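You operate a simulated robot arm through the tools that you are given. There is no shell and no other tool. Be economical: measure what you need, move in short steps, check, and stop when the job is done.

You are at the controls of a simulated robot arm. One attempt, no reset.

Task
Wash the purple lens in the bath for 2 min.
Fine: basket down, lid on; wait till the display says DONE; leave it in.

Only the result counts: the job must be done as asked and must still hold three seconds after the hand-in. Knocking over, shifting, dropping, spilling or breaking anything else fails it. A push-on lid holds only when it is set on centred and level and pressed home; a screw cap is set on level and turned clockwise until tight.

Robot
A 7-joint arm with a two-finger parallel gripper, fixed in place. Base frame: the origin is at the foot of the arm, x ahead of it, y to its left, z up; the work surface is at about z = 0. Units: mm, degrees, N and s.
With the tool pointing down near the work surface it reaches from about 240 to 620 mm from the base axis. Its first joint turns from -66.0 to 66.0 degrees. Payload 2.6 kg.
The TCP is the grasp point between the finger pads, 30 mm short of the fingertips. In the tool frame z runs along the fingers and y along their closing line. Largest opening 94 mm; finger width 28, thickness 10; the body of the gripper, 50 by 96 mm, starts 55 mm behind the TCP.
Orientation is told as [roll, pitch, yaw] about the base's x, y, z axes, in that order, counted from this pose: with the fingers straight down and closing along the base's y, the tool's x points along the base's -x, its y along +y and its z along -z.

Tools
- The arm moves only by the tool apply_moves. Its argument "increments" is a list of rows, each a list of 3 entries, a list of its own where there are three numbers: the shift along the base's x, y, z in units of 400 mm (1.0 is 400 mm), then the turn, a rotation vector about the base's x, y, z in units of 60 degrees (1.0 is 60 degrees), then the closure in counts, from 0 (fully open) to 255 (shut). In form: [[[dx, dy, dz], [ax, ay, az], claw], ...]. A call has 1 to 10 rows; each row is the pose to reach, as a shift and turn from the pose commanded when the call began. A call with a number of a shift or a turn outside -1 to 1 is refused whole. Each row takes 0.2 s and may step no farther than 50 mm and 8.6 degrees from the row before; otherwise, or with a gripper value out of range, the whole call is refused. A pose out of reach is approached as far as the arm can. The call stops where the force on the tool passes 40 N (or 10 N more than at its start, if that is more) or the arm is blocked; 0.2 s more then pass. The fingers move at their own pace (about 72 mm/s each) and stop on an object; they squeeze with about 44 N. The grip force told is the motor's: it shows also when the fingers shut on nothing. Time passes only in rows, and 0.2 s behind the last, so rows that repeat a pose let the fingers close. The reply holds the time, the measured pose of the TCP, the force on the tool along the base axes, the opening and the grip force, in the units named above and with some noise, with the torque about the TCP (base axes, N m) and any sound that the robot's microphone picked up.
- Cameras (640 x 400 px; columns grow to the right, rows downward): "scene" is fixed at [28.8, 433.6, 558.8]; the picture's right is [-0.75, -0.66, 0.00], its down [-0.42, 0.48, -0.77] and it looks along [0.51, -0.58, -0.64] (base axes); focal length 300 px, centre (320, 200). "wrist" rides on the gripper at [76, 14, -102] in the tool frame; the picture's right is [-0.18, 0.98, 0.00], its down [-0.75, -0.14, -0.64] and it looks along [-0.63, -0.12, 0.77] (tool axes); focal length 243 px, centre (320, 200). There is no depth. A picture from a camera that has moved, and an enlarged one, comes with that camera's place and axes in the base frame and with its lens. The place of the scene camera against the robot may be out by one fixed shift of up to 12 mm in any direction.
- get_image(camera): a new picture of that camera. The clock stands still meanwhile.
- close_up(camera, box): a new picture of the part [left, top, right, bottom] of that camera's present view, enlarged. The clock stands still meanwhile.
- finish_job(): hands the job in; it is judged then, once.

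Go step by step. Nothing tells you positions but the pictures and the camera data: compare them with the known pose of the tool, close in by small moves and look again before you grip or let go. The budget is 120 turns and 84 pictures, counting those below and the enlarged ones. Unless the task says otherwise, let go and move clear before handing in, and close with one line.

The tools are called by a JSON object that holds its "name" and its "arguments". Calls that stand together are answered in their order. apply_moves: Moves the arm, as the interface text tells. Its arguments: {"type":"object","properties":{"increments":{"type":"array"}},"required":["increments"]} The other tools are called the same way: get_image (camera) takes a picture; close_up (camera, box) takes an enlarged picture of a part of a camera's view; finish_job () hands the job in.

At the start:

```text
time: 0.0
position: [443.9, -8.4, 326.4]
tool_rot: [0.0, 0.0, 0.1]
ft_force: [-0.1, -0.6, 1.1]
ft_torque: [0.02, 0.0, -0.02]
opening: 94.1
gripper_force: 0.0
```

scene: 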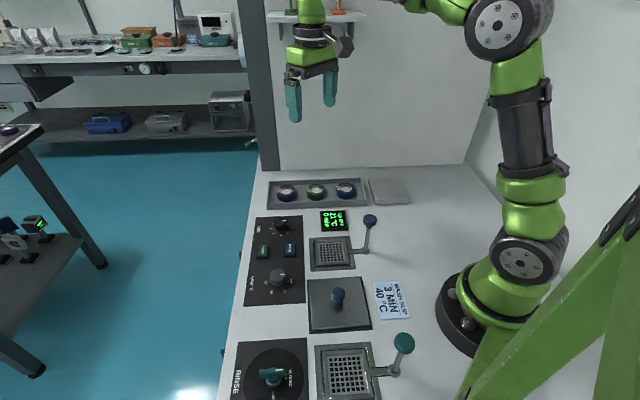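
wrist: 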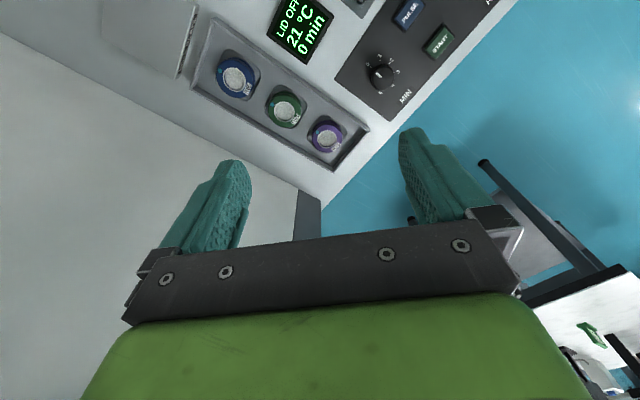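

I see a tray with three lenses, a bath unit with display and knobs, a small basket with a handle, a lid with a knob, and a rinse unit. I'll look closer first.

{"name": "close_up", "arguments": {"camera": "scene", "box": [230, 160, 430, 285]}}

{"name": "close_up", "arguments": {"camera": "scene", "box": [220, 265, 440, 400]}}

{"name": "close_up", "arguments": {"camera": "wrist", "box": [180, 0, 500, 200]}}

```text
3.20 times, centred on (330, 222) of scene
camera zoom: at [28.8, 433.6, 558.8], right [-0.75, -0.66, 0.0], down [-0.42, 0.48, -0.77], along [0.51, -0.58, -0.64], focal length 958 px, centre (288, 128)
```

zoom: 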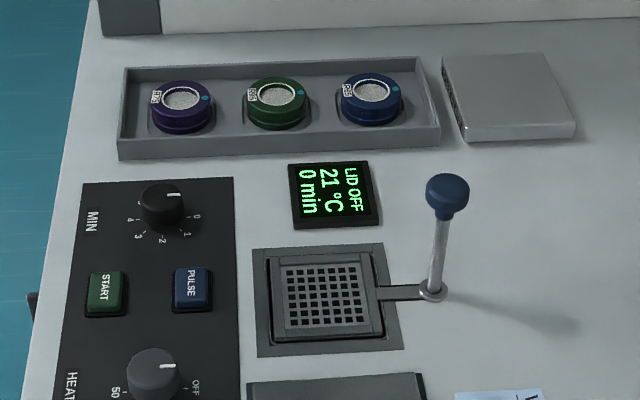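

```text
2.91 times, centred on (330, 332) of scene
camera zoom: at [28.8, 433.6, 558.8], right [-0.75, -0.66, 0.0], down [-0.42, 0.48, -0.77], along [0.51, -0.58, -0.64], focal length 871 px, centre (291, -186)
```

zoom: 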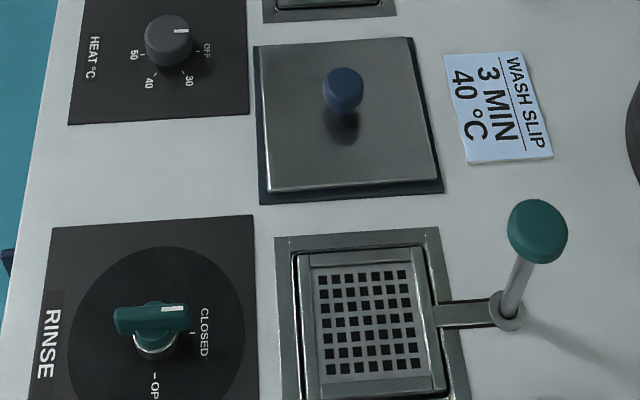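

```text
2.00 times, centred on (340, 100) of wrist
camera zoom: at [366.9, 5.6, 427.3], right [0.18, 0.98, 0.0], down [0.75, -0.14, 0.64], along [0.63, -0.12, -0.77], focal length 485 px, centre (280, 400)
```

zoom: 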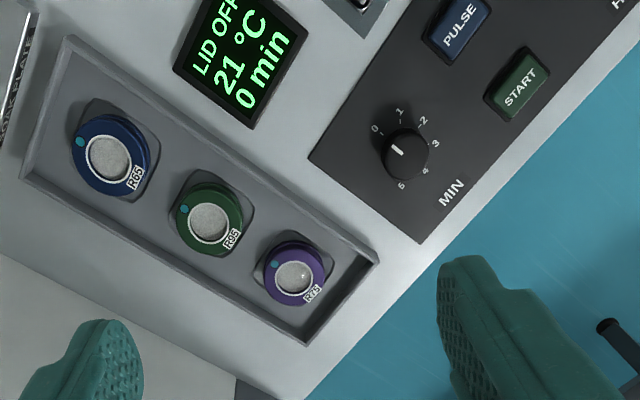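

The purple lens (R75) is at about (559, -20), at the end of the tray. I take the wash bath to be the one with the blue-handled basket near (316, 68), with the blue-knobbed lid parked near (220, 160). The slip's 3 min conflicts with the job's 2 min, so I'll go with the job. Next I approach the lens to measure it.

{"name": "apply_moves", "arguments": {"increments": [[[0.05, -0.005, -0.05], [0, 0, -0.13], 0], [[0.1, -0.01, -0.11], [0, 0, -0.26], 0], [[0.15, -0.015, -0.17], [0, 0, -0.39], 0], [[0.2, -0.02, -0.24], [0, 0, -0.52], 0], [[0.25, -0.025, -0.31], [0, 0, -0.65], 0], [[0.2875, -0.03, -0.375], [0, 0, -0.75], 0], [[0.2875, -0.03, -0.375], [0, 0, -0.75], 0]]}}

{"name": "get_image", "arguments": {"camera": "wrist"}}

```text
time: 1.6
position: [559.8, -18.4, 178.9]
tool_rot: [0.0, 0.0, -45.1]
ft_force: [-0.1, 0.0, -0.4]
ft_torque: [0.0, -0.01, -0.02]
opening: 94.0
gripper_force: 0.1
```

```text
78 pictures are left
camera wrist: at [515.8, 45.4, 280.5], right [0.83, 0.56, 0.0], down [0.43, -0.63, 0.64], along [0.36, -0.53, -0.77], focal length 243 px, centre (320, 200)
```

wrist: 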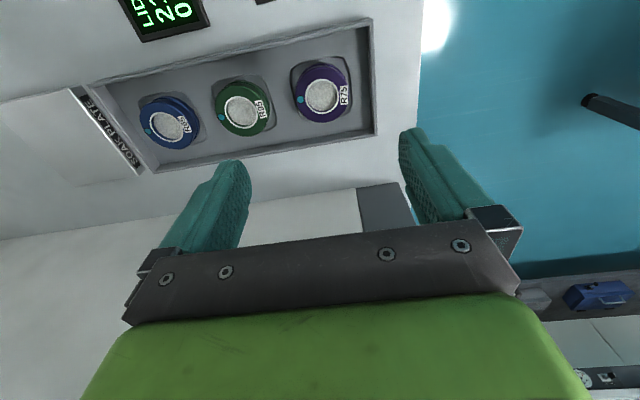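

{"name": "close_up", "arguments": {"camera": "wrist", "box": [200, 10, 400, 135]}}

{"name": "close_up", "arguments": {"camera": "scene", "box": [260, 170, 360, 232]}}

{"name": "close_up", "arguments": {"camera": "scene", "box": [295, 200, 395, 262]}}

```text
3.20 times, centred on (300, 72) of wrist
camera zoom: at [515.8, 45.4, 280.5], right [0.83, 0.56, 0.0], down [0.43, -0.63, 0.64], along [0.36, -0.53, -0.77], focal length 776 px, centre (384, 608)
```

zoom: 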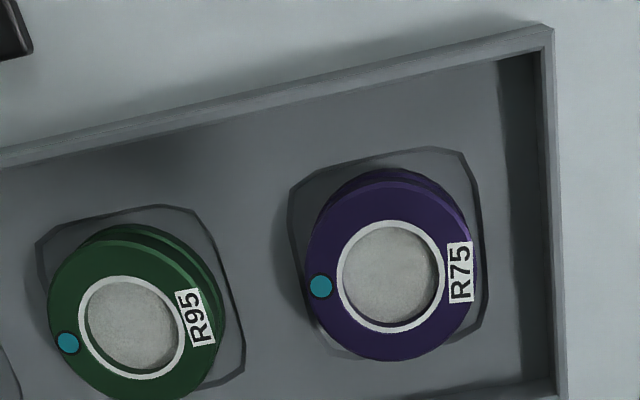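

```text
6.40 times, centred on (310, 201) of scene
camera zoom: at [28.8, 433.6, 558.8], right [-0.75, -0.66, 0.0], down [-0.42, 0.48, -0.77], along [0.51, -0.58, -0.64], focal length 1917 px, centre (384, 194)
```

zoom: 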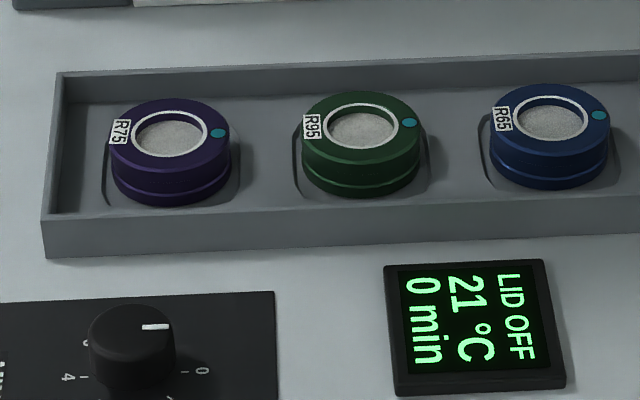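

```text
6.40 times, centred on (345, 231) of scene
camera zoom: at [28.8, 433.6, 558.8], right [-0.75, -0.66, 0.0], down [-0.42, 0.48, -0.77], along [0.51, -0.58, -0.64], focal length 1917 px, centre (160, 2)
```

zoom: 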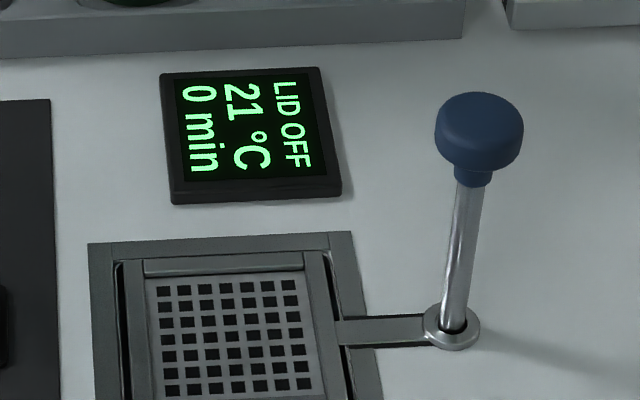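

{"name": "apply_moves", "arguments": {"increments": [[[-0.1, 0.033, 0.05], [0, 0, 0], 60], [[-0.2, 0.066, 0.05], [0, 0, 0], 60], [[-0.3, 0.1, 0.05], [0, 0, 0], 60], [[-0.4, 0.13, 0.05], [0, 0, 0], 60], [[-0.5, 0.165, 0.05], [0, 0, 0], 60], [[-0.6, 0.195, 0.05], [0, 0, 0], 60], [[-0.6, 0.195, 0.05], [0, 0, 0], 60]]}}

{"name": "get_image", "arguments": {"camera": "wrist"}}

{"name": "close_up", "arguments": {"camera": "wrist", "box": [220, 0, 420, 125]}}

```text
time: 3.2
position: [318.5, 55.5, 197.9]
tool_rot: [0.0, -0.1, -45.0]
ft_force: [-0.3, 0.5, 0.3]
ft_torque: [0.01, 0.01, -0.01]
opening: 71.9
gripper_force: 0.1
```

```text
74 pictures are left
camera wrist: at [274.8, 119.5, 298.9], right [0.82, 0.57, 0.0], down [0.43, -0.63, 0.64], along [0.36, -0.53, -0.77], focal length 243 px, centre (320, 200)
```

wrist: 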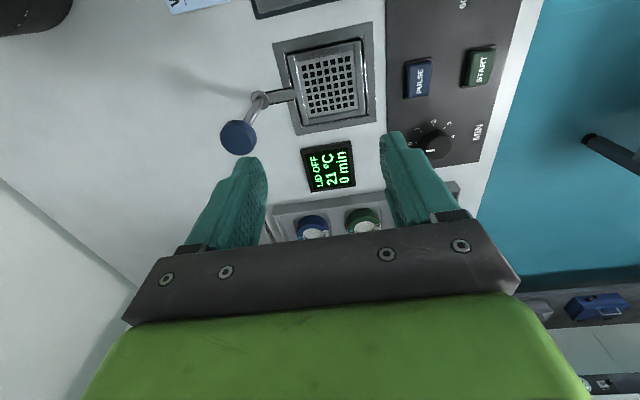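

```text
3.20 times, centred on (320, 62) of wrist
camera zoom: at [274.8, 119.5, 298.9], right [0.82, 0.57, 0.0], down [0.43, -0.63, 0.64], along [0.36, -0.53, -0.77], focal length 776 px, centre (320, 640)
```

zoom: 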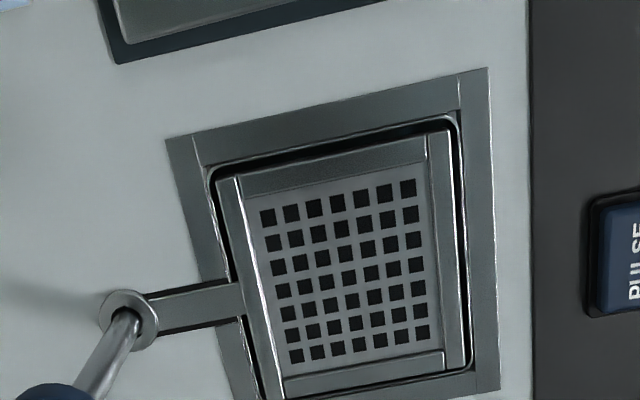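

{"name": "apply_moves", "arguments": {"increments": [[[0.1, -0.03, 0], [0, 0, 0], 60], [[0.2, -0.06, 0], [0, 0, 0], 60], [[0.3, -0.09, 0], [0, 0, 0], 60], [[0.4, -0.125, -0.05], [0, 0, 0], 60], [[0.5, -0.155, -0.1], [0, 0, 0], 60], [[0.595, -0.186, -0.19], [0, 0, 0], 60], [[0.595, -0.186, -0.19], [0, 0, 0], 60]]}}

{"name": "get_image", "arguments": {"camera": "wrist"}}

{"name": "get_image", "arguments": {"camera": "scene"}}

```text
refused: row 6 steps farther than a row can; nothing moved
```

```text
72 pictures are left
camera wrist: at [274.8, 119.5, 298.9], right [0.82, 0.57, 0.0], down [0.43, -0.63, 0.64], along [0.36, -0.53, -0.77], focal length 243 px, centre (320, 200)
```

wrist: 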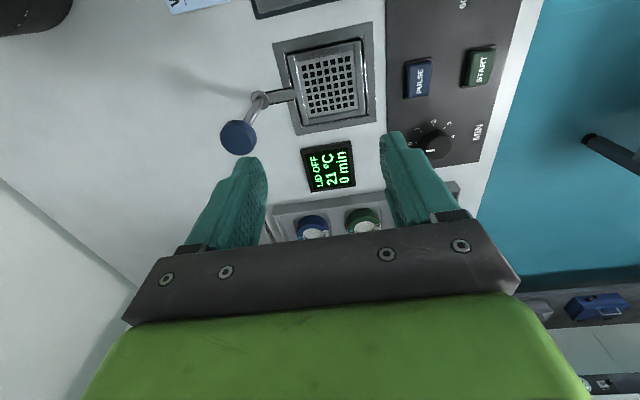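

```text
71 pictures are left
```

scene: 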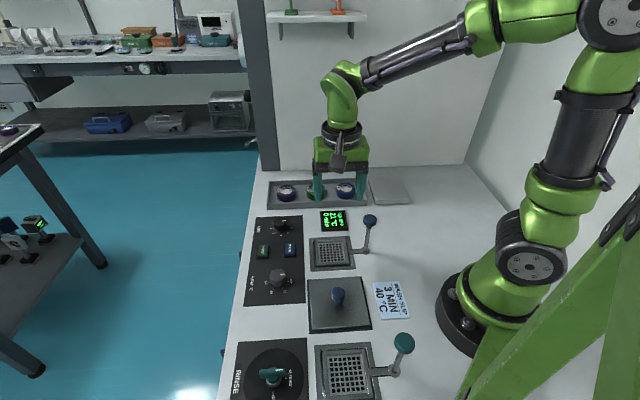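

Nothing moved because one step was too long. I'll send the move to the lens again with smaller steps.

{"name": "apply_moves", "arguments": {"increments": [[[0.1, -0.03, 0], [0, 0, 0], 60], [[0.2, -0.06, 0], [0, 0, 0], 60], [[0.3, -0.09, 0], [0, 0, 0], 60], [[0.4, -0.125, -0.03], [0, 0, 0], 60], [[0.5, -0.155, -0.07], [0, 0, 0], 60], [[0.595, -0.186, -0.11], [0, 0, 0], 60], [[0.595, -0.186, -0.19], [0, 0, 0], 60], [[0.595, -0.186, -0.19], [0, 0, 0], 60]]}}

{"name": "get_image", "arguments": {"camera": "wrist"}}

```text
time: 5.0
position: [556.4, -17.2, 118.6]
tool_rot: [0.0, 0.0, -45.0]
ft_force: [1.0, -0.5, 0.6]
ft_torque: [-0.02, 0.02, 0.04]
opening: 72.0
gripper_force: 0.0
```

```text
70 pictures are left
camera wrist: at [512.4, 46.1, 219.4], right [0.82, 0.57, 0.0], down [0.43, -0.63, 0.64], along [0.36, -0.53, -0.77], focal length 243 px, centre (320, 200)
```

wrist: 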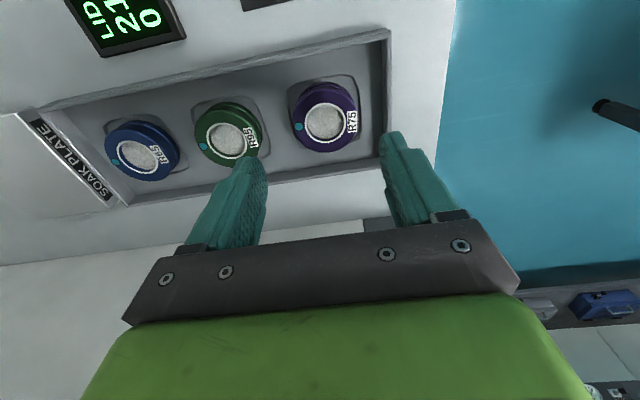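

The lens is at about (559, -16). I'll narrow the opening to 64 mm to clear the tray's end wall, then descend to grip height.

{"name": "apply_moves", "arguments": {"increments": [[[0.006, 0.0025, 0], [0, 0, 0], 82], [[0.006, 0.0025, -0.05], [0, 0, 0], 82], [[0.006, 0.0025, -0.1], [0, 0, 0], 82], [[0.006, 0.0025, -0.14], [0, 0, 0], 82], [[0.006, 0.0025, -0.14], [0, 0, 0], 82]]}}

{"name": "get_image", "arguments": {"camera": "wrist"}}

{"name": "close_up", "arguments": {"camera": "scene", "box": [250, 140, 380, 221]}}

```text
time: 6.2
position: [558.9, -15.4, 62.9]
tool_rot: [0.0, 0.0, -45.0]
ft_force: [-0.6, -1.3, 0.5]
ft_torque: [0.02, 0.0, 0.02]
opening: 63.8
gripper_force: 0.1
```

```text
69 pictures are left
camera wrist: at [513.9, 48.2, 164.4], right [0.83, 0.56, 0.0], down [0.43, -0.63, 0.64], along [0.36, -0.53, -0.77], focal length 243 px, centre (320, 200)
```

wrist: 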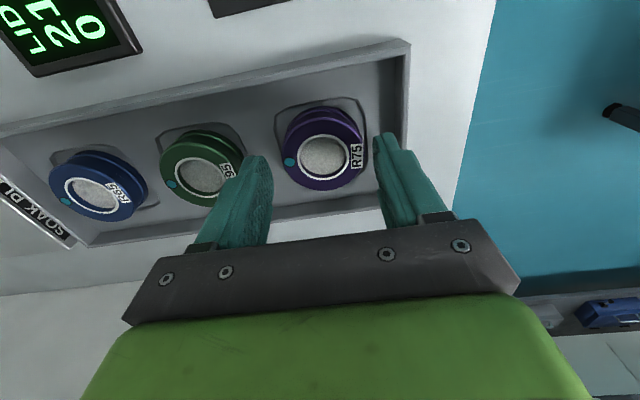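

```text
4.92 times, centred on (315, 180) of scene
camera zoom: at [28.8, 433.6, 558.8], right [-0.75, -0.66, 0.0], down [-0.42, 0.48, -0.77], along [0.51, -0.58, -0.64], focal length 1475 px, centre (345, 296)
```

zoom: 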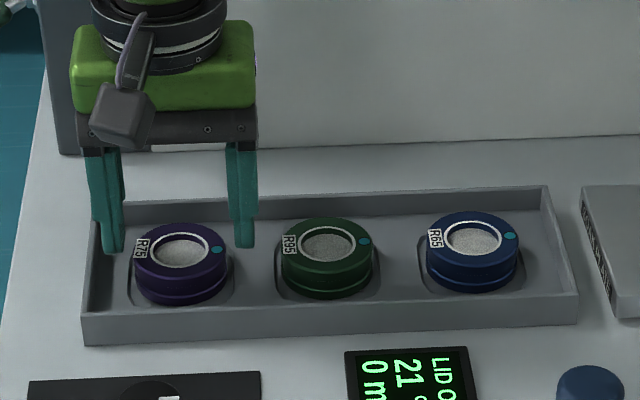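

Lens and fingers line up, so I descend and grip.

{"name": "apply_moves", "arguments": {"increments": [[[0, 0, -0.03], [0, 0, 0], 82], [[0, 0, -0.052], [0, 0, 0], 82], [[0, 0, -0.052], [0, 0, 0], 140], [[0, 0, -0.052], [0, 0, 0], 140], [[0, 0, -0.052], [0, 0, 0], 140]]}}

{"name": "get_image", "arguments": {"camera": "wrist"}}

```text
time: 7.4
position: [558.5, -13.4, 43.4]
tool_rot: [0.0, 0.0, -45.1]
ft_force: [0.5, 0.7, 1.3]
ft_torque: [0.05, 0.0, 0.0]
opening: 53.2
gripper_force: 43.8
```

```text
67 pictures are left
camera wrist: at [514.2, 48.5, 144.3], right [0.83, 0.56, 0.0], down [0.43, -0.63, 0.64], along [0.36, -0.53, -0.77], focal length 243 px, centre (320, 200)
```

wrist: 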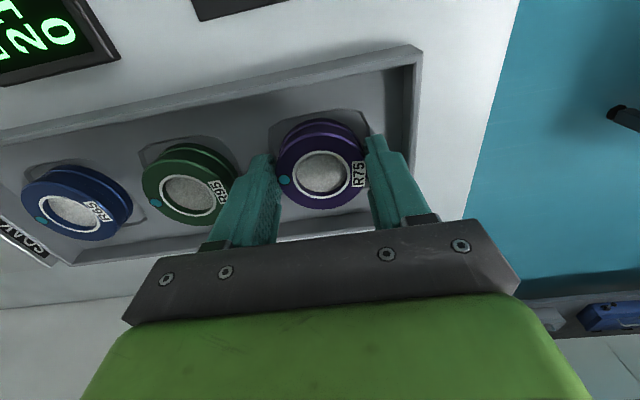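

{"name": "apply_moves", "arguments": {"increments": [[[0, 0, 0.05], [0, 0, 0], 140], [[0, 0, 0.12], [0, 0, 0], 140], [[0, 0, 0.2], [0, 0, 0], 140], [[-0.1, 0.032, 0.22], [0, 0, 0], 140], [[-0.2, 0.064, 0.22], [0, 0, 0], 140], [[-0.3, 0.096, 0.22], [0, 0, 0], 140], [[-0.4, 0.128, 0.22], [0, 0, 0], 140], [[-0.5, 0.16, 0.22], [0, 0, 0], 140], [[-0.5875, 0.19, 0.2], [0, 0, 0], 140], [[-0.5875, 0.19, 0.12], [0, 0, 0], 140]]}}

{"name": "get_image", "arguments": {"camera": "wrist"}}

{"name": "close_up", "arguments": {"camera": "scene", "box": [270, 180, 400, 261]}}

```text
time: 9.6
position: [323.7, 58.1, 89.2]
tool_rot: [-0.1, -0.1, -44.9]
ft_force: [-0.2, -0.1, 0.7]
ft_torque: [-0.01, 0.01, 0.04]
opening: 42.4
gripper_force: 0.0
```

```text
66 pictures are left
camera wrist: at [278.6, 121.1, 190.9], right [0.82, 0.57, 0.0], down [0.43, -0.63, 0.64], along [0.36, -0.53, -0.77], focal length 243 px, centre (320, 200)
```

wrist: 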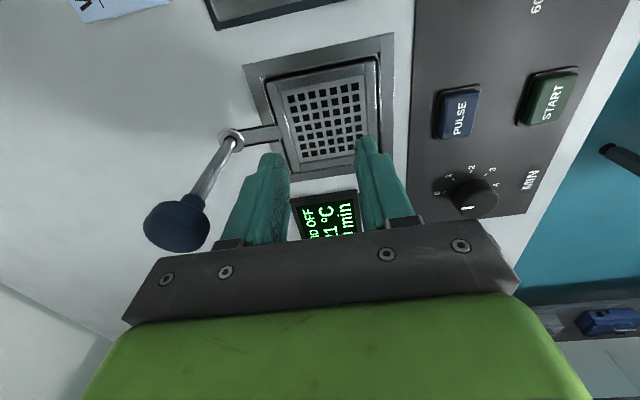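

```text
4.92 times, centred on (335, 220) of scene
camera zoom: at [28.7, 433.5, 558.8], right [-0.75, -0.66, 0.0], down [-0.42, 0.48, -0.77], along [0.51, -0.58, -0.64], focal length 1475 px, centre (246, 99)
```

zoom: 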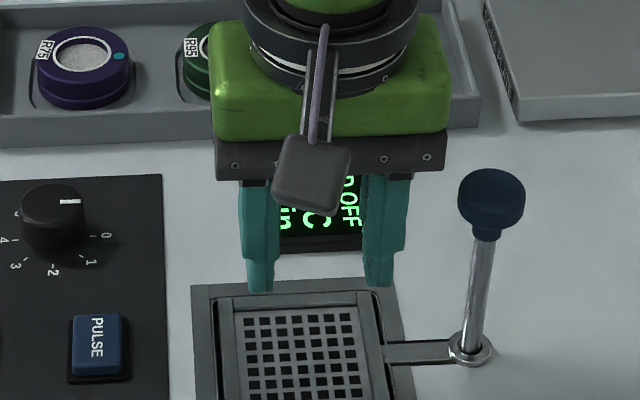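

The lens slipped out at lift-off: the grip was too shallow and it still sits in the tray. I'll go back and grip deeper.

{"name": "apply_moves", "arguments": {"increments": [[[0.0, 0, 0.08], [0, 0, 0], 82], [[0.1, -0.032, 0.1], [0, 0, 0], 82], [[0.2, -0.064, 0.1], [0, 0, 0], 82], [[0.3, -0.096, 0.1], [0, 0, 0], 82], [[0.4, -0.128, 0.1], [0, 0, 0], 82], [[0.5, -0.16, 0.1], [0, 0, 0], 82], [[0.5875, -0.187, 0.08], [0, 0, 0], 82], [[0.5875, -0.187, -0.02], [0, 0, 0], 82], [[0.5875, -0.187, -0.06], [0, 0, 0], 82], [[0.5875, -0.187, -0.06], [0, 0, 0], 82]]}}

{"name": "get_image", "arguments": {"camera": "wrist"}}

{"name": "close_up", "arguments": {"camera": "scene", "box": [260, 150, 340, 212]}}

```text
time: 11.8
position: [560.3, -12.8, 65.3]
tool_rot: [0.0, -0.1, -45.1]
ft_force: [0.3, 1.2, -0.3]
ft_torque: [-0.03, 0.02, 0.01]
opening: 63.5
gripper_force: 0.0
```

```text
64 pictures are left
camera wrist: at [516.6, 50.5, 167.4], right [0.83, 0.56, 0.0], down [0.43, -0.63, 0.64], along [0.36, -0.53, -0.77], focal length 243 px, centre (320, 200)
```

wrist: 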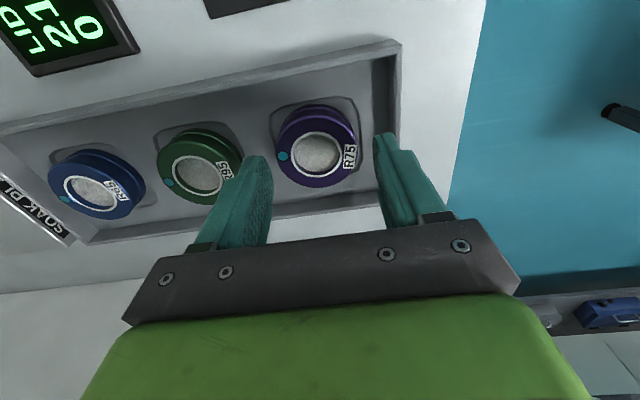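

```text
6.45 times, centred on (300, 181) of scene
camera zoom: at [28.8, 433.6, 558.8], right [-0.75, -0.66, 0.0], down [-0.42, 0.48, -0.77], along [0.51, -0.58, -0.64], focal length 1932 px, centre (449, 323)
```

zoom: 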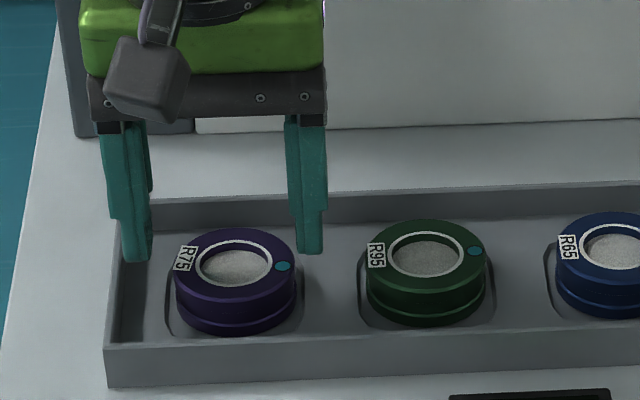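

{"name": "apply_moves", "arguments": {"increments": [[[-0.005, -0.005, 0], [0, 0, 0], 82], [[-0.005, -0.005, -0.03], [0, 0, 0], 82], [[-0.005, -0.005, -0.055], [0, 0, 0], 82], [[-0.005, -0.005, -0.07], [0, 0, 0], 82], [[-0.005, -0.005, -0.07], [0, 0, 0], 82]]}}

{"name": "close_up", "arguments": {"camera": "scene", "box": [260, 150, 340, 212]}}

{"name": "close_up", "arguments": {"camera": "wrist", "box": [200, 80, 440, 230]}}

```text
time: 13.0
position: [558.3, -14.5, 38.2]
tool_rot: [0.0, 0.0, -45.0]
ft_force: [-0.6, 0.7, 0.4]
ft_torque: [-0.03, 0.03, -0.02]
opening: 63.6
gripper_force: 0.2
```

```text
6.45 times, centred on (300, 181) of scene
camera zoom: at [28.8, 433.6, 558.8], right [-0.75, -0.66, 0.0], down [-0.42, 0.48, -0.77], along [0.51, -0.58, -0.64], focal length 1932 px, centre (449, 323)
```

zoom: 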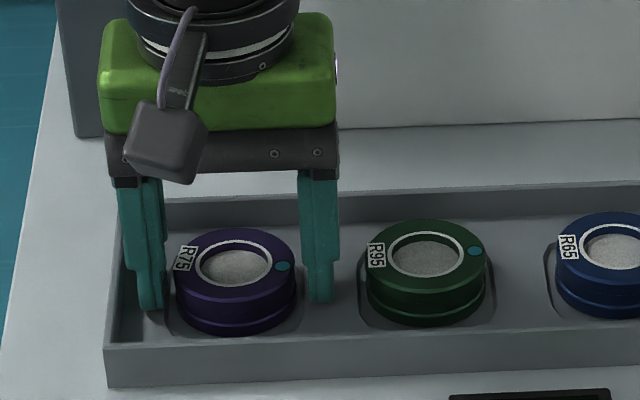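

```text
2.67 times, centred on (320, 155) of wrist
camera zoom: at [513.8, 47.6, 139.9], right [0.83, 0.56, 0.0], down [0.43, -0.63, 0.64], along [0.36, -0.53, -0.77], focal length 647 px, centre (320, 320)
```

zoom: 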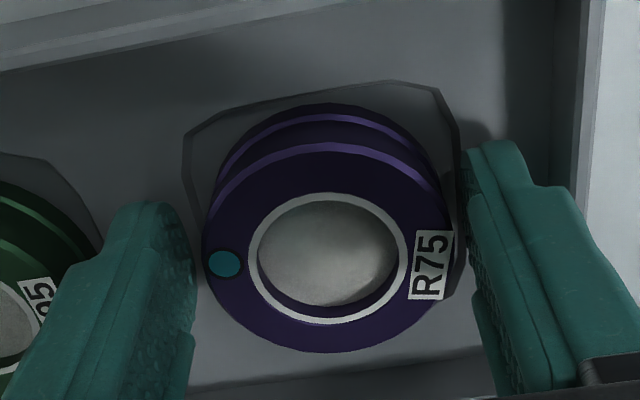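

{"name": "apply_moves", "arguments": {"increments": [[[0, 0, 0], [0, 0, 0], 255], [[0, 0, 0], [0, 0, 0], 255], [[0, 0, 0], [0, 0, 0], 255], [[0, 0, 0.01], [0, 0, 0], 255], [[0, 0, 0.025], [0, 0, 0], 255], [[0, 0, 0.04], [0, 0, 0], 255]]}}

{"name": "close_up", "arguments": {"camera": "scene", "box": [260, 150, 340, 212]}}

```text
time: 14.4
position: [557.6, -15.6, 55.7]
tool_rot: [0.0, 0.0, -44.9]
ft_force: [0.2, -0.1, -0.2]
ft_torque: [-0.03, 0.0, -0.03]
opening: 53.1
gripper_force: 44.0
```

```text
6.45 times, centred on (300, 181) of scene
camera zoom: at [28.8, 433.6, 558.8], right [-0.75, -0.66, 0.0], down [-0.42, 0.48, -0.77], along [0.51, -0.58, -0.64], focal length 1932 px, centre (449, 323)
```

zoom: 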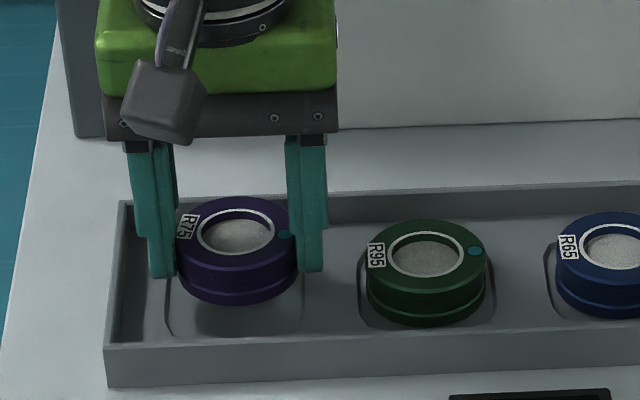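

The lens is held now. I'll carry it more gently to above the basket.

{"name": "apply_moves", "arguments": {"increments": [[[0, 0, 0.04], [0, 0, 0], 255], [[0, 0, 0.09], [0, 0, 0], 255], [[0, 0, 0.14], [0, 0, 0], 255], [[-0.05, 0.016, 0.16], [0, 0, 0], 255], [[-0.12, 0.04, 0.16], [0, 0, 0], 255], [[-0.19, 0.06, 0.16], [0, 0, 0], 255], [[-0.26, 0.085, 0.16], [0, 0, 0], 255], [[-0.32, 0.105, 0.16], [0, 0, 0], 255]]}}

{"name": "apply_moves", "arguments": {"increments": [[[-0.06, 0.02, 0], [0, 0, 0], 255], [[-0.12, 0.04, 0], [0, 0, 0], 255], [[-0.18, 0.06, 0], [0, 0, 0], 255], [[-0.23, 0.075, 0], [0, 0, 0], 255], [[-0.265, 0.0855, 0], [0, 0, 0], 255], [[-0.265, 0.0855, -0.02], [0, 0, 0], 255], [[-0.265, 0.0855, -0.05], [0, 0, 0], 255], [[-0.265, 0.0855, -0.08], [0, 0, 0], 255], [[-0.265, 0.0855, -0.08], [0, 0, 0], 255]]}}

{"name": "get_image", "arguments": {"camera": "wrist"}}

{"name": "close_up", "arguments": {"camera": "scene", "box": [280, 190, 400, 280]}}

```text
time: 16.2
position: [427.7, 24.5, 118.2]
tool_rot: [0.0, 0.1, -45.0]
ft_force: [0.2, 0.4, -0.9]
ft_torque: [-0.01, 0.0, -0.03]
opening: 52.7
gripper_force: 43.5
```

```text
time: 18.2
position: [325.3, 62.2, 88.1]
tool_rot: [0.0, -0.1, -45.0]
ft_force: [0.2, -0.4, -0.5]
ft_torque: [-0.01, -0.01, 0.07]
opening: 53.2
gripper_force: 44.4
```

```text
59 pictures are left
camera wrist: at [280.8, 125.0, 188.5], right [0.83, 0.56, 0.0], down [0.43, -0.63, 0.64], along [0.36, -0.53, -0.77], focal length 243 px, centre (320, 200)
```

wrist: 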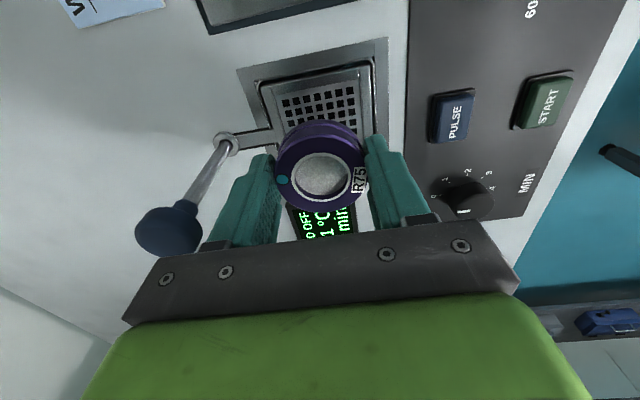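

```text
4.44 times, centred on (340, 235) of scene
camera zoom: at [28.8, 433.6, 558.8], right [-0.75, -0.66, 0.0], down [-0.42, 0.48, -0.77], along [0.51, -0.58, -0.64], focal length 1331 px, centre (231, 44)
```

zoom: 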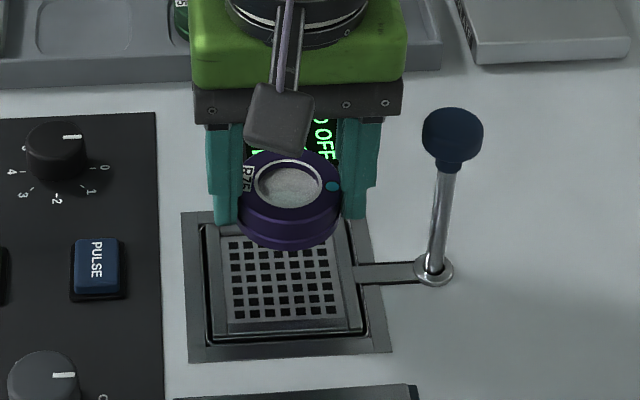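

{"name": "apply_moves", "arguments": {"increments": [[[0, 0, -0.04], [0, 0, 0], 255], [[0, 0, -0.08], [0, 0, 0], 255], [[0, 0, -0.105], [0, 0, 0], 255], [[0, 0, -0.105], [0, 0, 0], 255]]}}

{"name": "close_up", "arguments": {"camera": "scene", "box": [290, 205, 390, 280]}}

{"name": "get_image", "arguments": {"camera": "wrist"}}

```text
time: 19.2
position: [322.3, 58.2, 44.0]
tool_rot: [0.1, 0.0, -45.0]
ft_force: [0.5, 0.0, -0.3]
ft_torque: [0.03, -0.03, -0.03]
opening: 53.0
gripper_force: 44.4
```

```text
5.33 times, centred on (340, 242) of scene
camera zoom: at [28.8, 433.6, 558.8], right [-0.75, -0.66, 0.0], down [-0.42, 0.48, -0.77], along [0.51, -0.58, -0.64], focal length 1598 px, centre (213, -27)
```

zoom: 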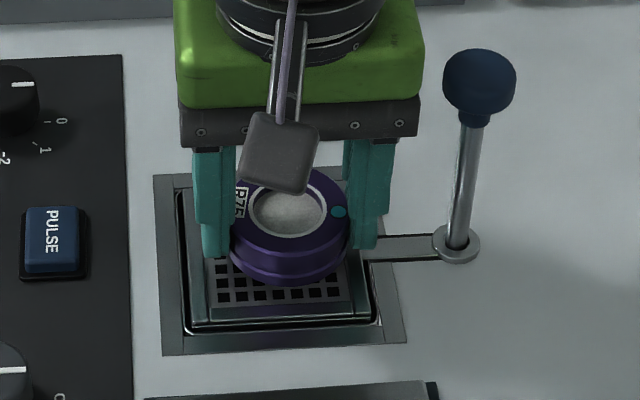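

```text
56 pictures are left
camera wrist: at [278.4, 122.0, 145.6], right [0.83, 0.56, 0.0], down [0.43, -0.63, 0.64], along [0.36, -0.53, -0.77], focal length 243 px, centre (320, 200)
```

wrist: 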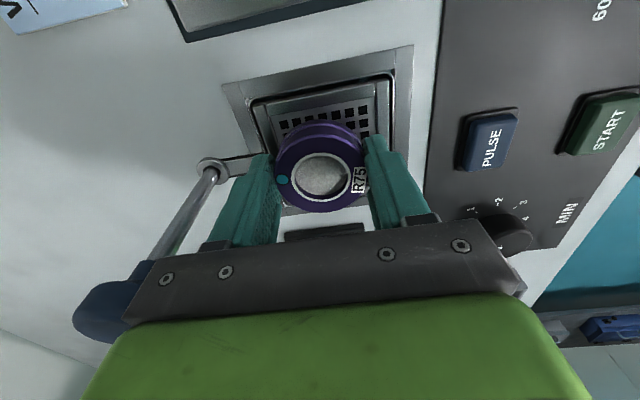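

The lens is about 5 mm off along the row compared with the basket. I'll correct that and look again before lowering it.

{"name": "apply_moves", "arguments": {"increments": [[[0.006, 0.004, 0], [0, 0, 0], 255], [[0.012, 0.008, 0], [0, 0, 0], 255], [[0.012, 0.008, 0], [0, 0, 0], 255]]}}

{"name": "close_up", "arguments": {"camera": "scene", "box": [300, 220, 370, 275]}}

{"name": "close_up", "arguments": {"camera": "wrist", "box": [200, 30, 440, 230]}}

```text
time: 20.0
position: [327.3, 62.3, 45.5]
tool_rot: [0.0, 0.0, -45.1]
ft_force: [-0.8, 0.1, 0.3]
ft_torque: [-0.02, 0.0, 0.02]
opening: 53.0
gripper_force: 44.0
```

```text
7.27 times, centred on (335, 248) of scene
camera zoom: at [28.8, 433.6, 558.8], right [-0.75, -0.66, 0.0], down [-0.42, 0.48, -0.77], along [0.51, -0.58, -0.64], focal length 2178 px, centre (211, -146)
```

zoom: 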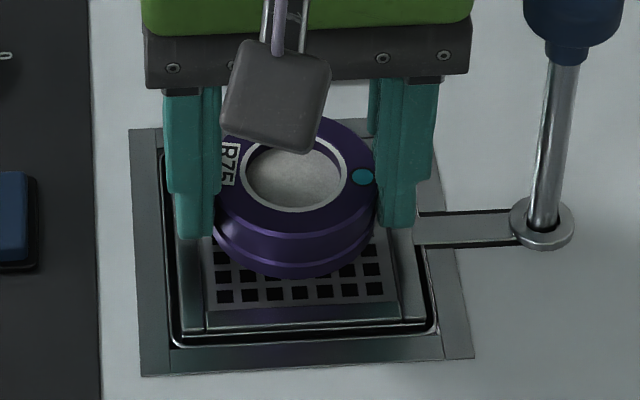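

```text
2.00 times, centred on (320, 130) of wrist
camera zoom: at [283.3, 125.8, 146.6], right [0.83, 0.56, 0.0], down [0.43, -0.63, 0.64], along [0.36, -0.53, -0.77], focal length 485 px, centre (320, 340)
```

zoom: 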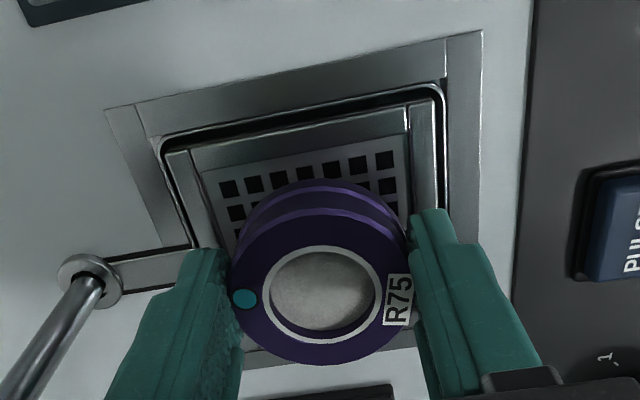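

Row alignment looks good. I'll lower gently and watch the force.

{"name": "apply_moves", "arguments": {"increments": [[[0, 0, -0.005], [0, 0, 0], 255], [[0, 0, -0.01], [0, 0, 0], 255], [[0, 0, -0.015], [0, 0, 0], 255]]}}

{"name": "close_up", "arguments": {"camera": "scene", "box": [300, 220, 370, 275]}}

```text
time: 20.8
position: [326.4, 64.1, 38.4]
tool_rot: [-0.1, 0.0, -45.0]
ft_force: [-0.1, 0.0, -0.4]
ft_torque: [0.02, -0.02, 0.02]
opening: 53.0
gripper_force: 44.5
```

```text
7.27 times, centred on (335, 248) of scene
camera zoom: at [28.8, 433.6, 558.8], right [-0.75, -0.66, 0.0], down [-0.42, 0.48, -0.77], along [0.51, -0.58, -0.64], focal length 2178 px, centre (211, -146)
```

zoom: 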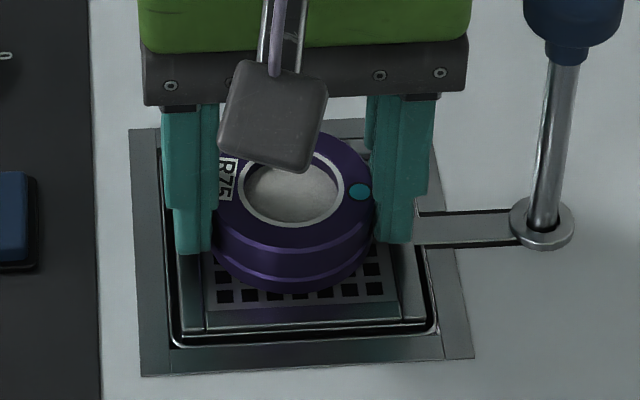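

{"name": "apply_moves", "arguments": {"increments": [[[0, 0, -0.005], [0, 0, 0], 255], [[0, 0, -0.01], [0, 0, 0], 255]]}}

{"name": "close_up", "arguments": {"camera": "scene", "box": [300, 220, 370, 275]}}

```text
time: 21.4
position: [328.6, 62.6, 34.9]
tool_rot: [0.0, -0.1, -45.0]
ft_force: [-0.1, -0.8, 1.9]
ft_torque: [-0.02, 0.07, 0.05]
opening: 53.0
gripper_force: 44.3
```

```text
7.27 times, centred on (335, 248) of scene
camera zoom: at [28.8, 433.6, 558.9], right [-0.75, -0.66, 0.0], down [-0.42, 0.48, -0.77], along [0.51, -0.58, -0.64], focal length 2178 px, centre (211, -146)
```

zoom: 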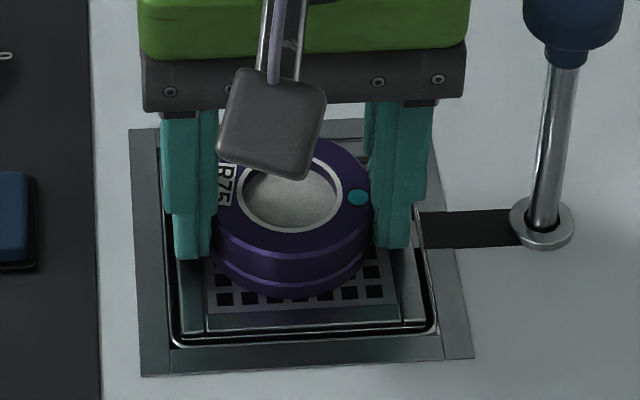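

{"name": "apply_moves", "arguments": {"increments": [[[0, 0, -0.003], [0, 0, 0], 255], [[0, 0, -0.003], [0, 0, 0], 255]]}}

{"name": "get_image", "arguments": {"camera": "wrist"}}

{"name": "close_up", "arguments": {"camera": "scene", "box": [290, 200, 390, 280]}}

```text
time: 22.0
position: [328.8, 63.6, 32.9]
tool_rot: [-0.1, 0.0, -45.0]
ft_force: [-0.4, -0.2, 1.0]
ft_torque: [-0.01, 0.02, 0.03]
opening: 53.0
gripper_force: 44.2
```

```text
51 pictures are left
camera wrist: at [283.8, 126.5, 135.0], right [0.82, 0.57, 0.0], down [0.43, -0.63, 0.64], along [0.36, -0.53, -0.77], focal length 243 px, centre (320, 200)
```

wrist: 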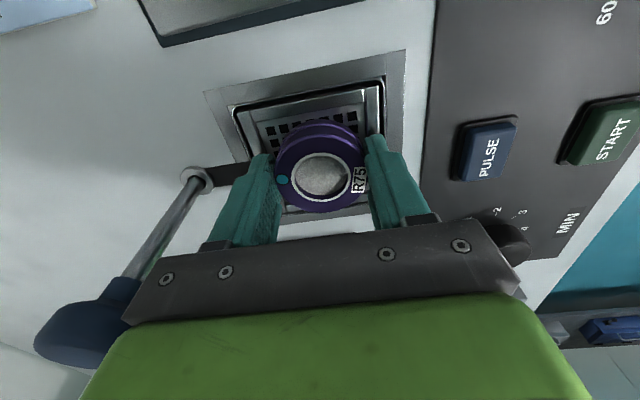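

```text
5.00 times, centred on (340, 240) of scene
camera zoom: at [28.8, 433.6, 558.9], right [-0.75, -0.66, 0.0], down [-0.42, 0.48, -0.77], along [0.51, -0.58, -0.64], focal length 1498 px, centre (220, 0)
```

zoom: 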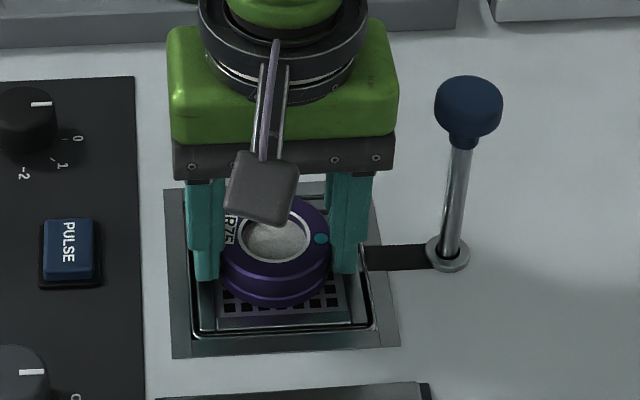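

The basket gives slightly under the lens, so the lens is on the floor. I'll open a little, lift straight up and check.

{"name": "apply_moves", "arguments": {"increments": [[[0, 0, 0.0], [0, 0, 0], 96], [[0, 0, 0.0], [0, 0, 0], 96], [[0, 0, 0.03], [0, 0, 0], 96], [[0, 0, 0.1], [0, 0, 0], 60], [[0, 0, 0.2], [0, 0, 0], 60], [[0, 0, 0.3], [0, 0, 0], 60], [[0, 0, 0.3], [0, 0, 0], 60]]}}

{"name": "get_image", "arguments": {"camera": "wrist"}}

{"name": "close_up", "arguments": {"camera": "scene", "box": [290, 200, 390, 280]}}

```text
time: 23.6
position: [324.5, 65.2, 152.8]
tool_rot: [0.1, 0.0, -45.0]
ft_force: [-0.2, -0.2, -1.6]
ft_torque: [-0.01, -0.05, 0.01]
opening: 72.0
gripper_force: 0.1
```

```text
49 pictures are left
camera wrist: at [280.1, 128.7, 254.6], right [0.83, 0.56, 0.0], down [0.43, -0.63, 0.64], along [0.36, -0.53, -0.77], focal length 243 px, centre (320, 200)
```

wrist: 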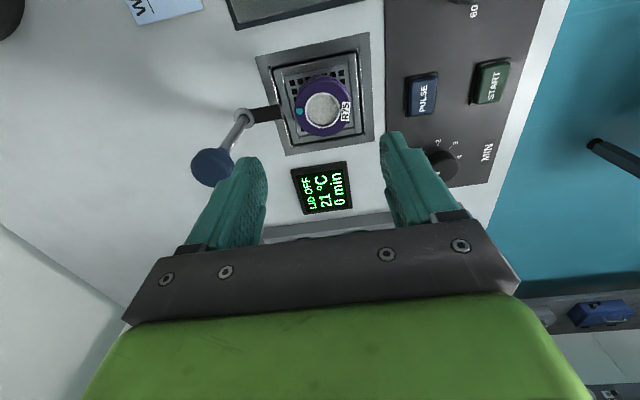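

```text
5.00 times, centred on (340, 240) of scene
camera zoom: at [28.8, 433.5, 558.8], right [-0.75, -0.66, 0.0], down [-0.42, 0.48, -0.77], along [0.51, -0.58, -0.64], focal length 1498 px, centre (220, 0)
```

zoom: 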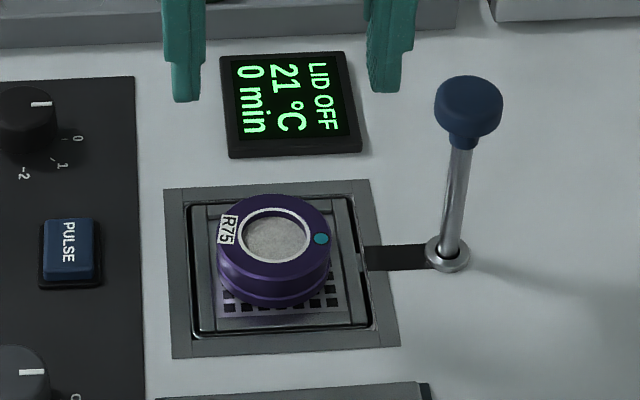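

The lens sits in the basket. Next I push the blue handle (post near (267, 4), knob about z 100–115) down with closed fingers. I'll move above it first and look.

{"name": "apply_moves", "arguments": {"increments": [[[0, 0, 0.06], [0, 0, 0], 255], [[-0.05, -0.05, 0.06], [0, 0, 0], 255], [[-0.1, -0.1, 0.06], [0, 0, 0], 255], [[-0.1525, -0.147, 0.05], [0, 0, 0], 255], [[-0.1525, -0.147, 0.05], [0, 0, 0], 255]]}}

{"name": "get_image", "arguments": {"camera": "wrist"}}

{"name": "close_up", "arguments": {"camera": "scene", "box": [290, 150, 450, 280]}}

```text
time: 24.8
position: [265.6, 5.1, 174.9]
tool_rot: [-0.1, -0.1, -45.0]
ft_force: [-0.2, -0.7, 0.6]
ft_torque: [-0.02, -0.04, 0.02]
opening: 0.1
gripper_force: 32.6
```

```text
47 pictures are left
camera wrist: at [221.2, 68.5, 276.4], right [0.83, 0.56, 0.0], down [0.43, -0.63, 0.64], along [0.36, -0.53, -0.77], focal length 243 px, centre (320, 200)
```

wrist: 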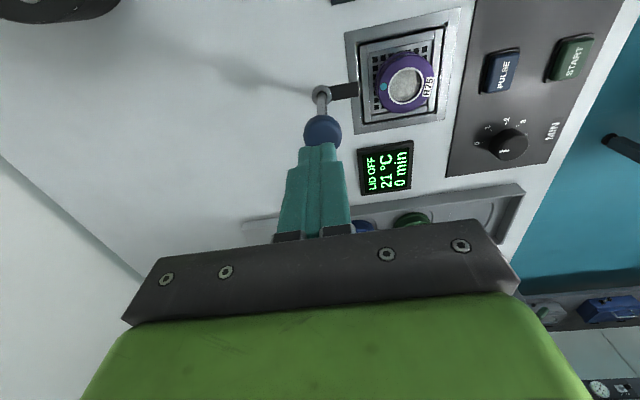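

```text
3.08 times, centred on (370, 215) of scene
camera zoom: at [28.8, 433.5, 558.8], right [-0.75, -0.66, 0.0], down [-0.42, 0.48, -0.77], along [0.51, -0.58, -0.64], focal length 922 px, centre (166, 154)
```

zoom: 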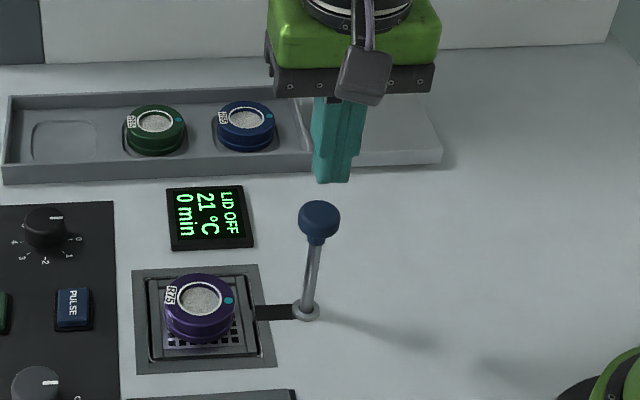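

Fingers are over the knob. I'll push down step by step.

{"name": "apply_moves", "arguments": {"increments": [[[0.003, 0.003, -0.03], [0, 0, 0], 255], [[0.003, 0.003, -0.06], [0, 0, 0], 255], [[0.003, 0.003, -0.085], [0, 0, 0], 255], [[0.003, 0.003, -0.1], [0, 0, 0], 255], [[0.003, 0.003, -0.115], [0, 0, 0], 255]]}}

{"name": "close_up", "arguments": {"camera": "scene", "box": [290, 150, 450, 280]}}

```text
time: 26.0
position: [268.4, 6.5, 127.1]
tool_rot: [0.1, 0.0, -45.1]
ft_force: [0.5, 1.3, 0.3]
ft_torque: [-0.01, -0.03, -0.02]
opening: 0.0
gripper_force: 33.2
```

```text
3.08 times, centred on (370, 215) of scene
camera zoom: at [28.8, 433.6, 558.8], right [-0.75, -0.66, 0.0], down [-0.42, 0.48, -0.77], along [0.51, -0.58, -0.64], focal length 922 px, centre (166, 154)
```

zoom: 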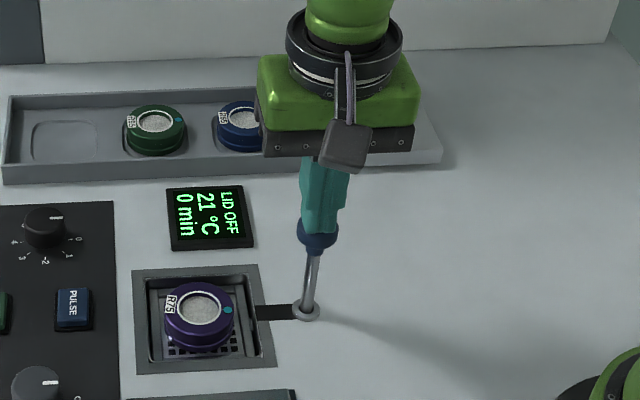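

It's going down smoothly. Continuing until it stops.

{"name": "apply_moves", "arguments": {"increments": [[[0, 0, -0.015], [0, 0, 0], 255], [[0, 0, -0.03], [0, 0, 0], 255], [[0, 0, -0.045], [0, 0, 0], 255], [[0, 0, -0.06], [0, 0, 0], 255], [[0, 0, -0.075], [0, 0, 0], 255]]}}

{"name": "close_up", "arguments": {"camera": "scene", "box": [290, 150, 450, 280]}}

```text
time: 27.2
position: [269.5, 4.8, 96.7]
tool_rot: [0.1, 0.0, -45.0]
ft_force: [0.6, -0.6, 0.0]
ft_torque: [0.0, -0.03, -0.04]
opening: 0.0
gripper_force: 33.2
```

```text
3.08 times, centred on (370, 215) of scene
camera zoom: at [28.8, 433.6, 558.8], right [-0.75, -0.66, 0.0], down [-0.42, 0.48, -0.77], along [0.51, -0.58, -0.64], focal length 922 px, centre (166, 154)
```

zoom: 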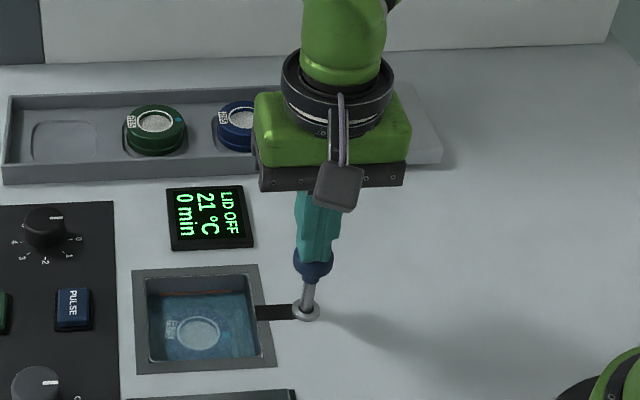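

Submerged now. I'll keep pushing until there's a stop.

{"name": "apply_moves", "arguments": {"increments": [[[0, 0, -0.015], [0, 0, 0], 255], [[0, 0, -0.03], [0, 0, 0], 255], [[0, 0, -0.045], [0, 0, 0], 255], [[0, 0, -0.06], [0, 0, 0], 255], [[0, 0, -0.075], [0, 0, 0], 255]]}}

{"name": "close_up", "arguments": {"camera": "scene", "box": [290, 150, 450, 280]}}

```text
time: 28.1
position: [269.0, 7.5, 80.8]
tool_rot: [0.0, -0.1, -45.1]
ft_force: [-1.5, 0.1, 5.4]
ft_torque: [0.03, 0.08, 0.03]
opening: 0.3
gripper_force: 32.8
stopped in row 4: the force on the tool passed its limit at 64 N (the readings are from after the stop); the commanded pose is now the measured one
```

```text
3.08 times, centred on (370, 215) of scene
camera zoom: at [28.8, 433.6, 558.9], right [-0.75, -0.66, 0.0], down [-0.42, 0.48, -0.77], along [0.51, -0.58, -0.64], focal length 922 px, centre (166, 154)
```

zoom: 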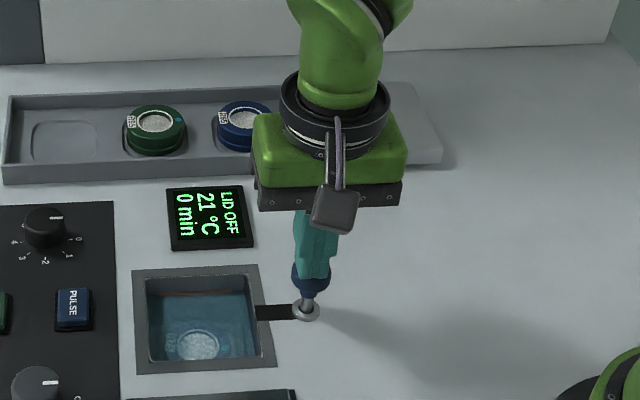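

The stroke bottomed out. I'll raise clear, check that the basket stays down, and move toward the parked lid.

{"name": "apply_moves", "arguments": {"increments": [[[0, 0, 0.06], [0, 0, 0], 255], [[0, 0, 0.16], [0, 0, 0], 200], [[0, 0, 0.26], [0, 0, 0], 150], [[-0.03, 0.08, 0.28], [0, 0, 0], 100], [[-0.06, 0.17, 0.28], [0, 0, 0], 60], [[-0.09, 0.26, 0.28], [0, 0, 0], 60], [[-0.115, 0.35, 0.28], [0, 0, 0], 60], [[-0.115, 0.35, 0.28], [0, 0, 0], 60]]}}

{"name": "get_image", "arguments": {"camera": "wrist"}}

{"name": "get_image", "arguments": {"camera": "scene"}}

```text
time: 29.9
position: [223.0, 145.4, 188.6]
tool_rot: [0.0, 0.0, -45.1]
ft_force: [-0.2, -0.2, 0.7]
ft_torque: [0.01, -0.03, 0.0]
opening: 71.7
gripper_force: 0.1
```

```text
42 pictures are left
camera wrist: at [179.6, 210.0, 291.1], right [0.83, 0.56, 0.0], down [0.43, -0.63, 0.64], along [0.36, -0.53, -0.77], focal length 243 px, centre (320, 200)
```

wrist: 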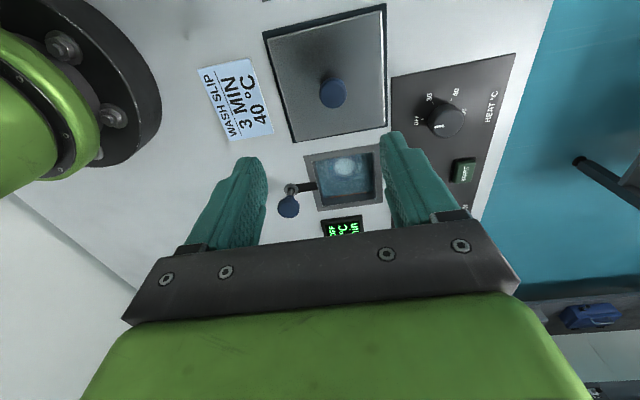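

```text
41 pictures are left
```

scene: 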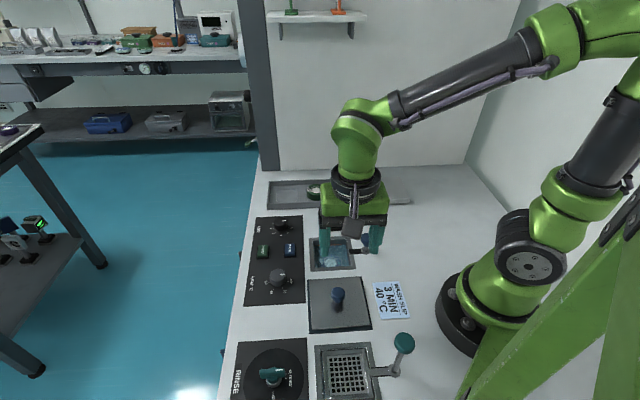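

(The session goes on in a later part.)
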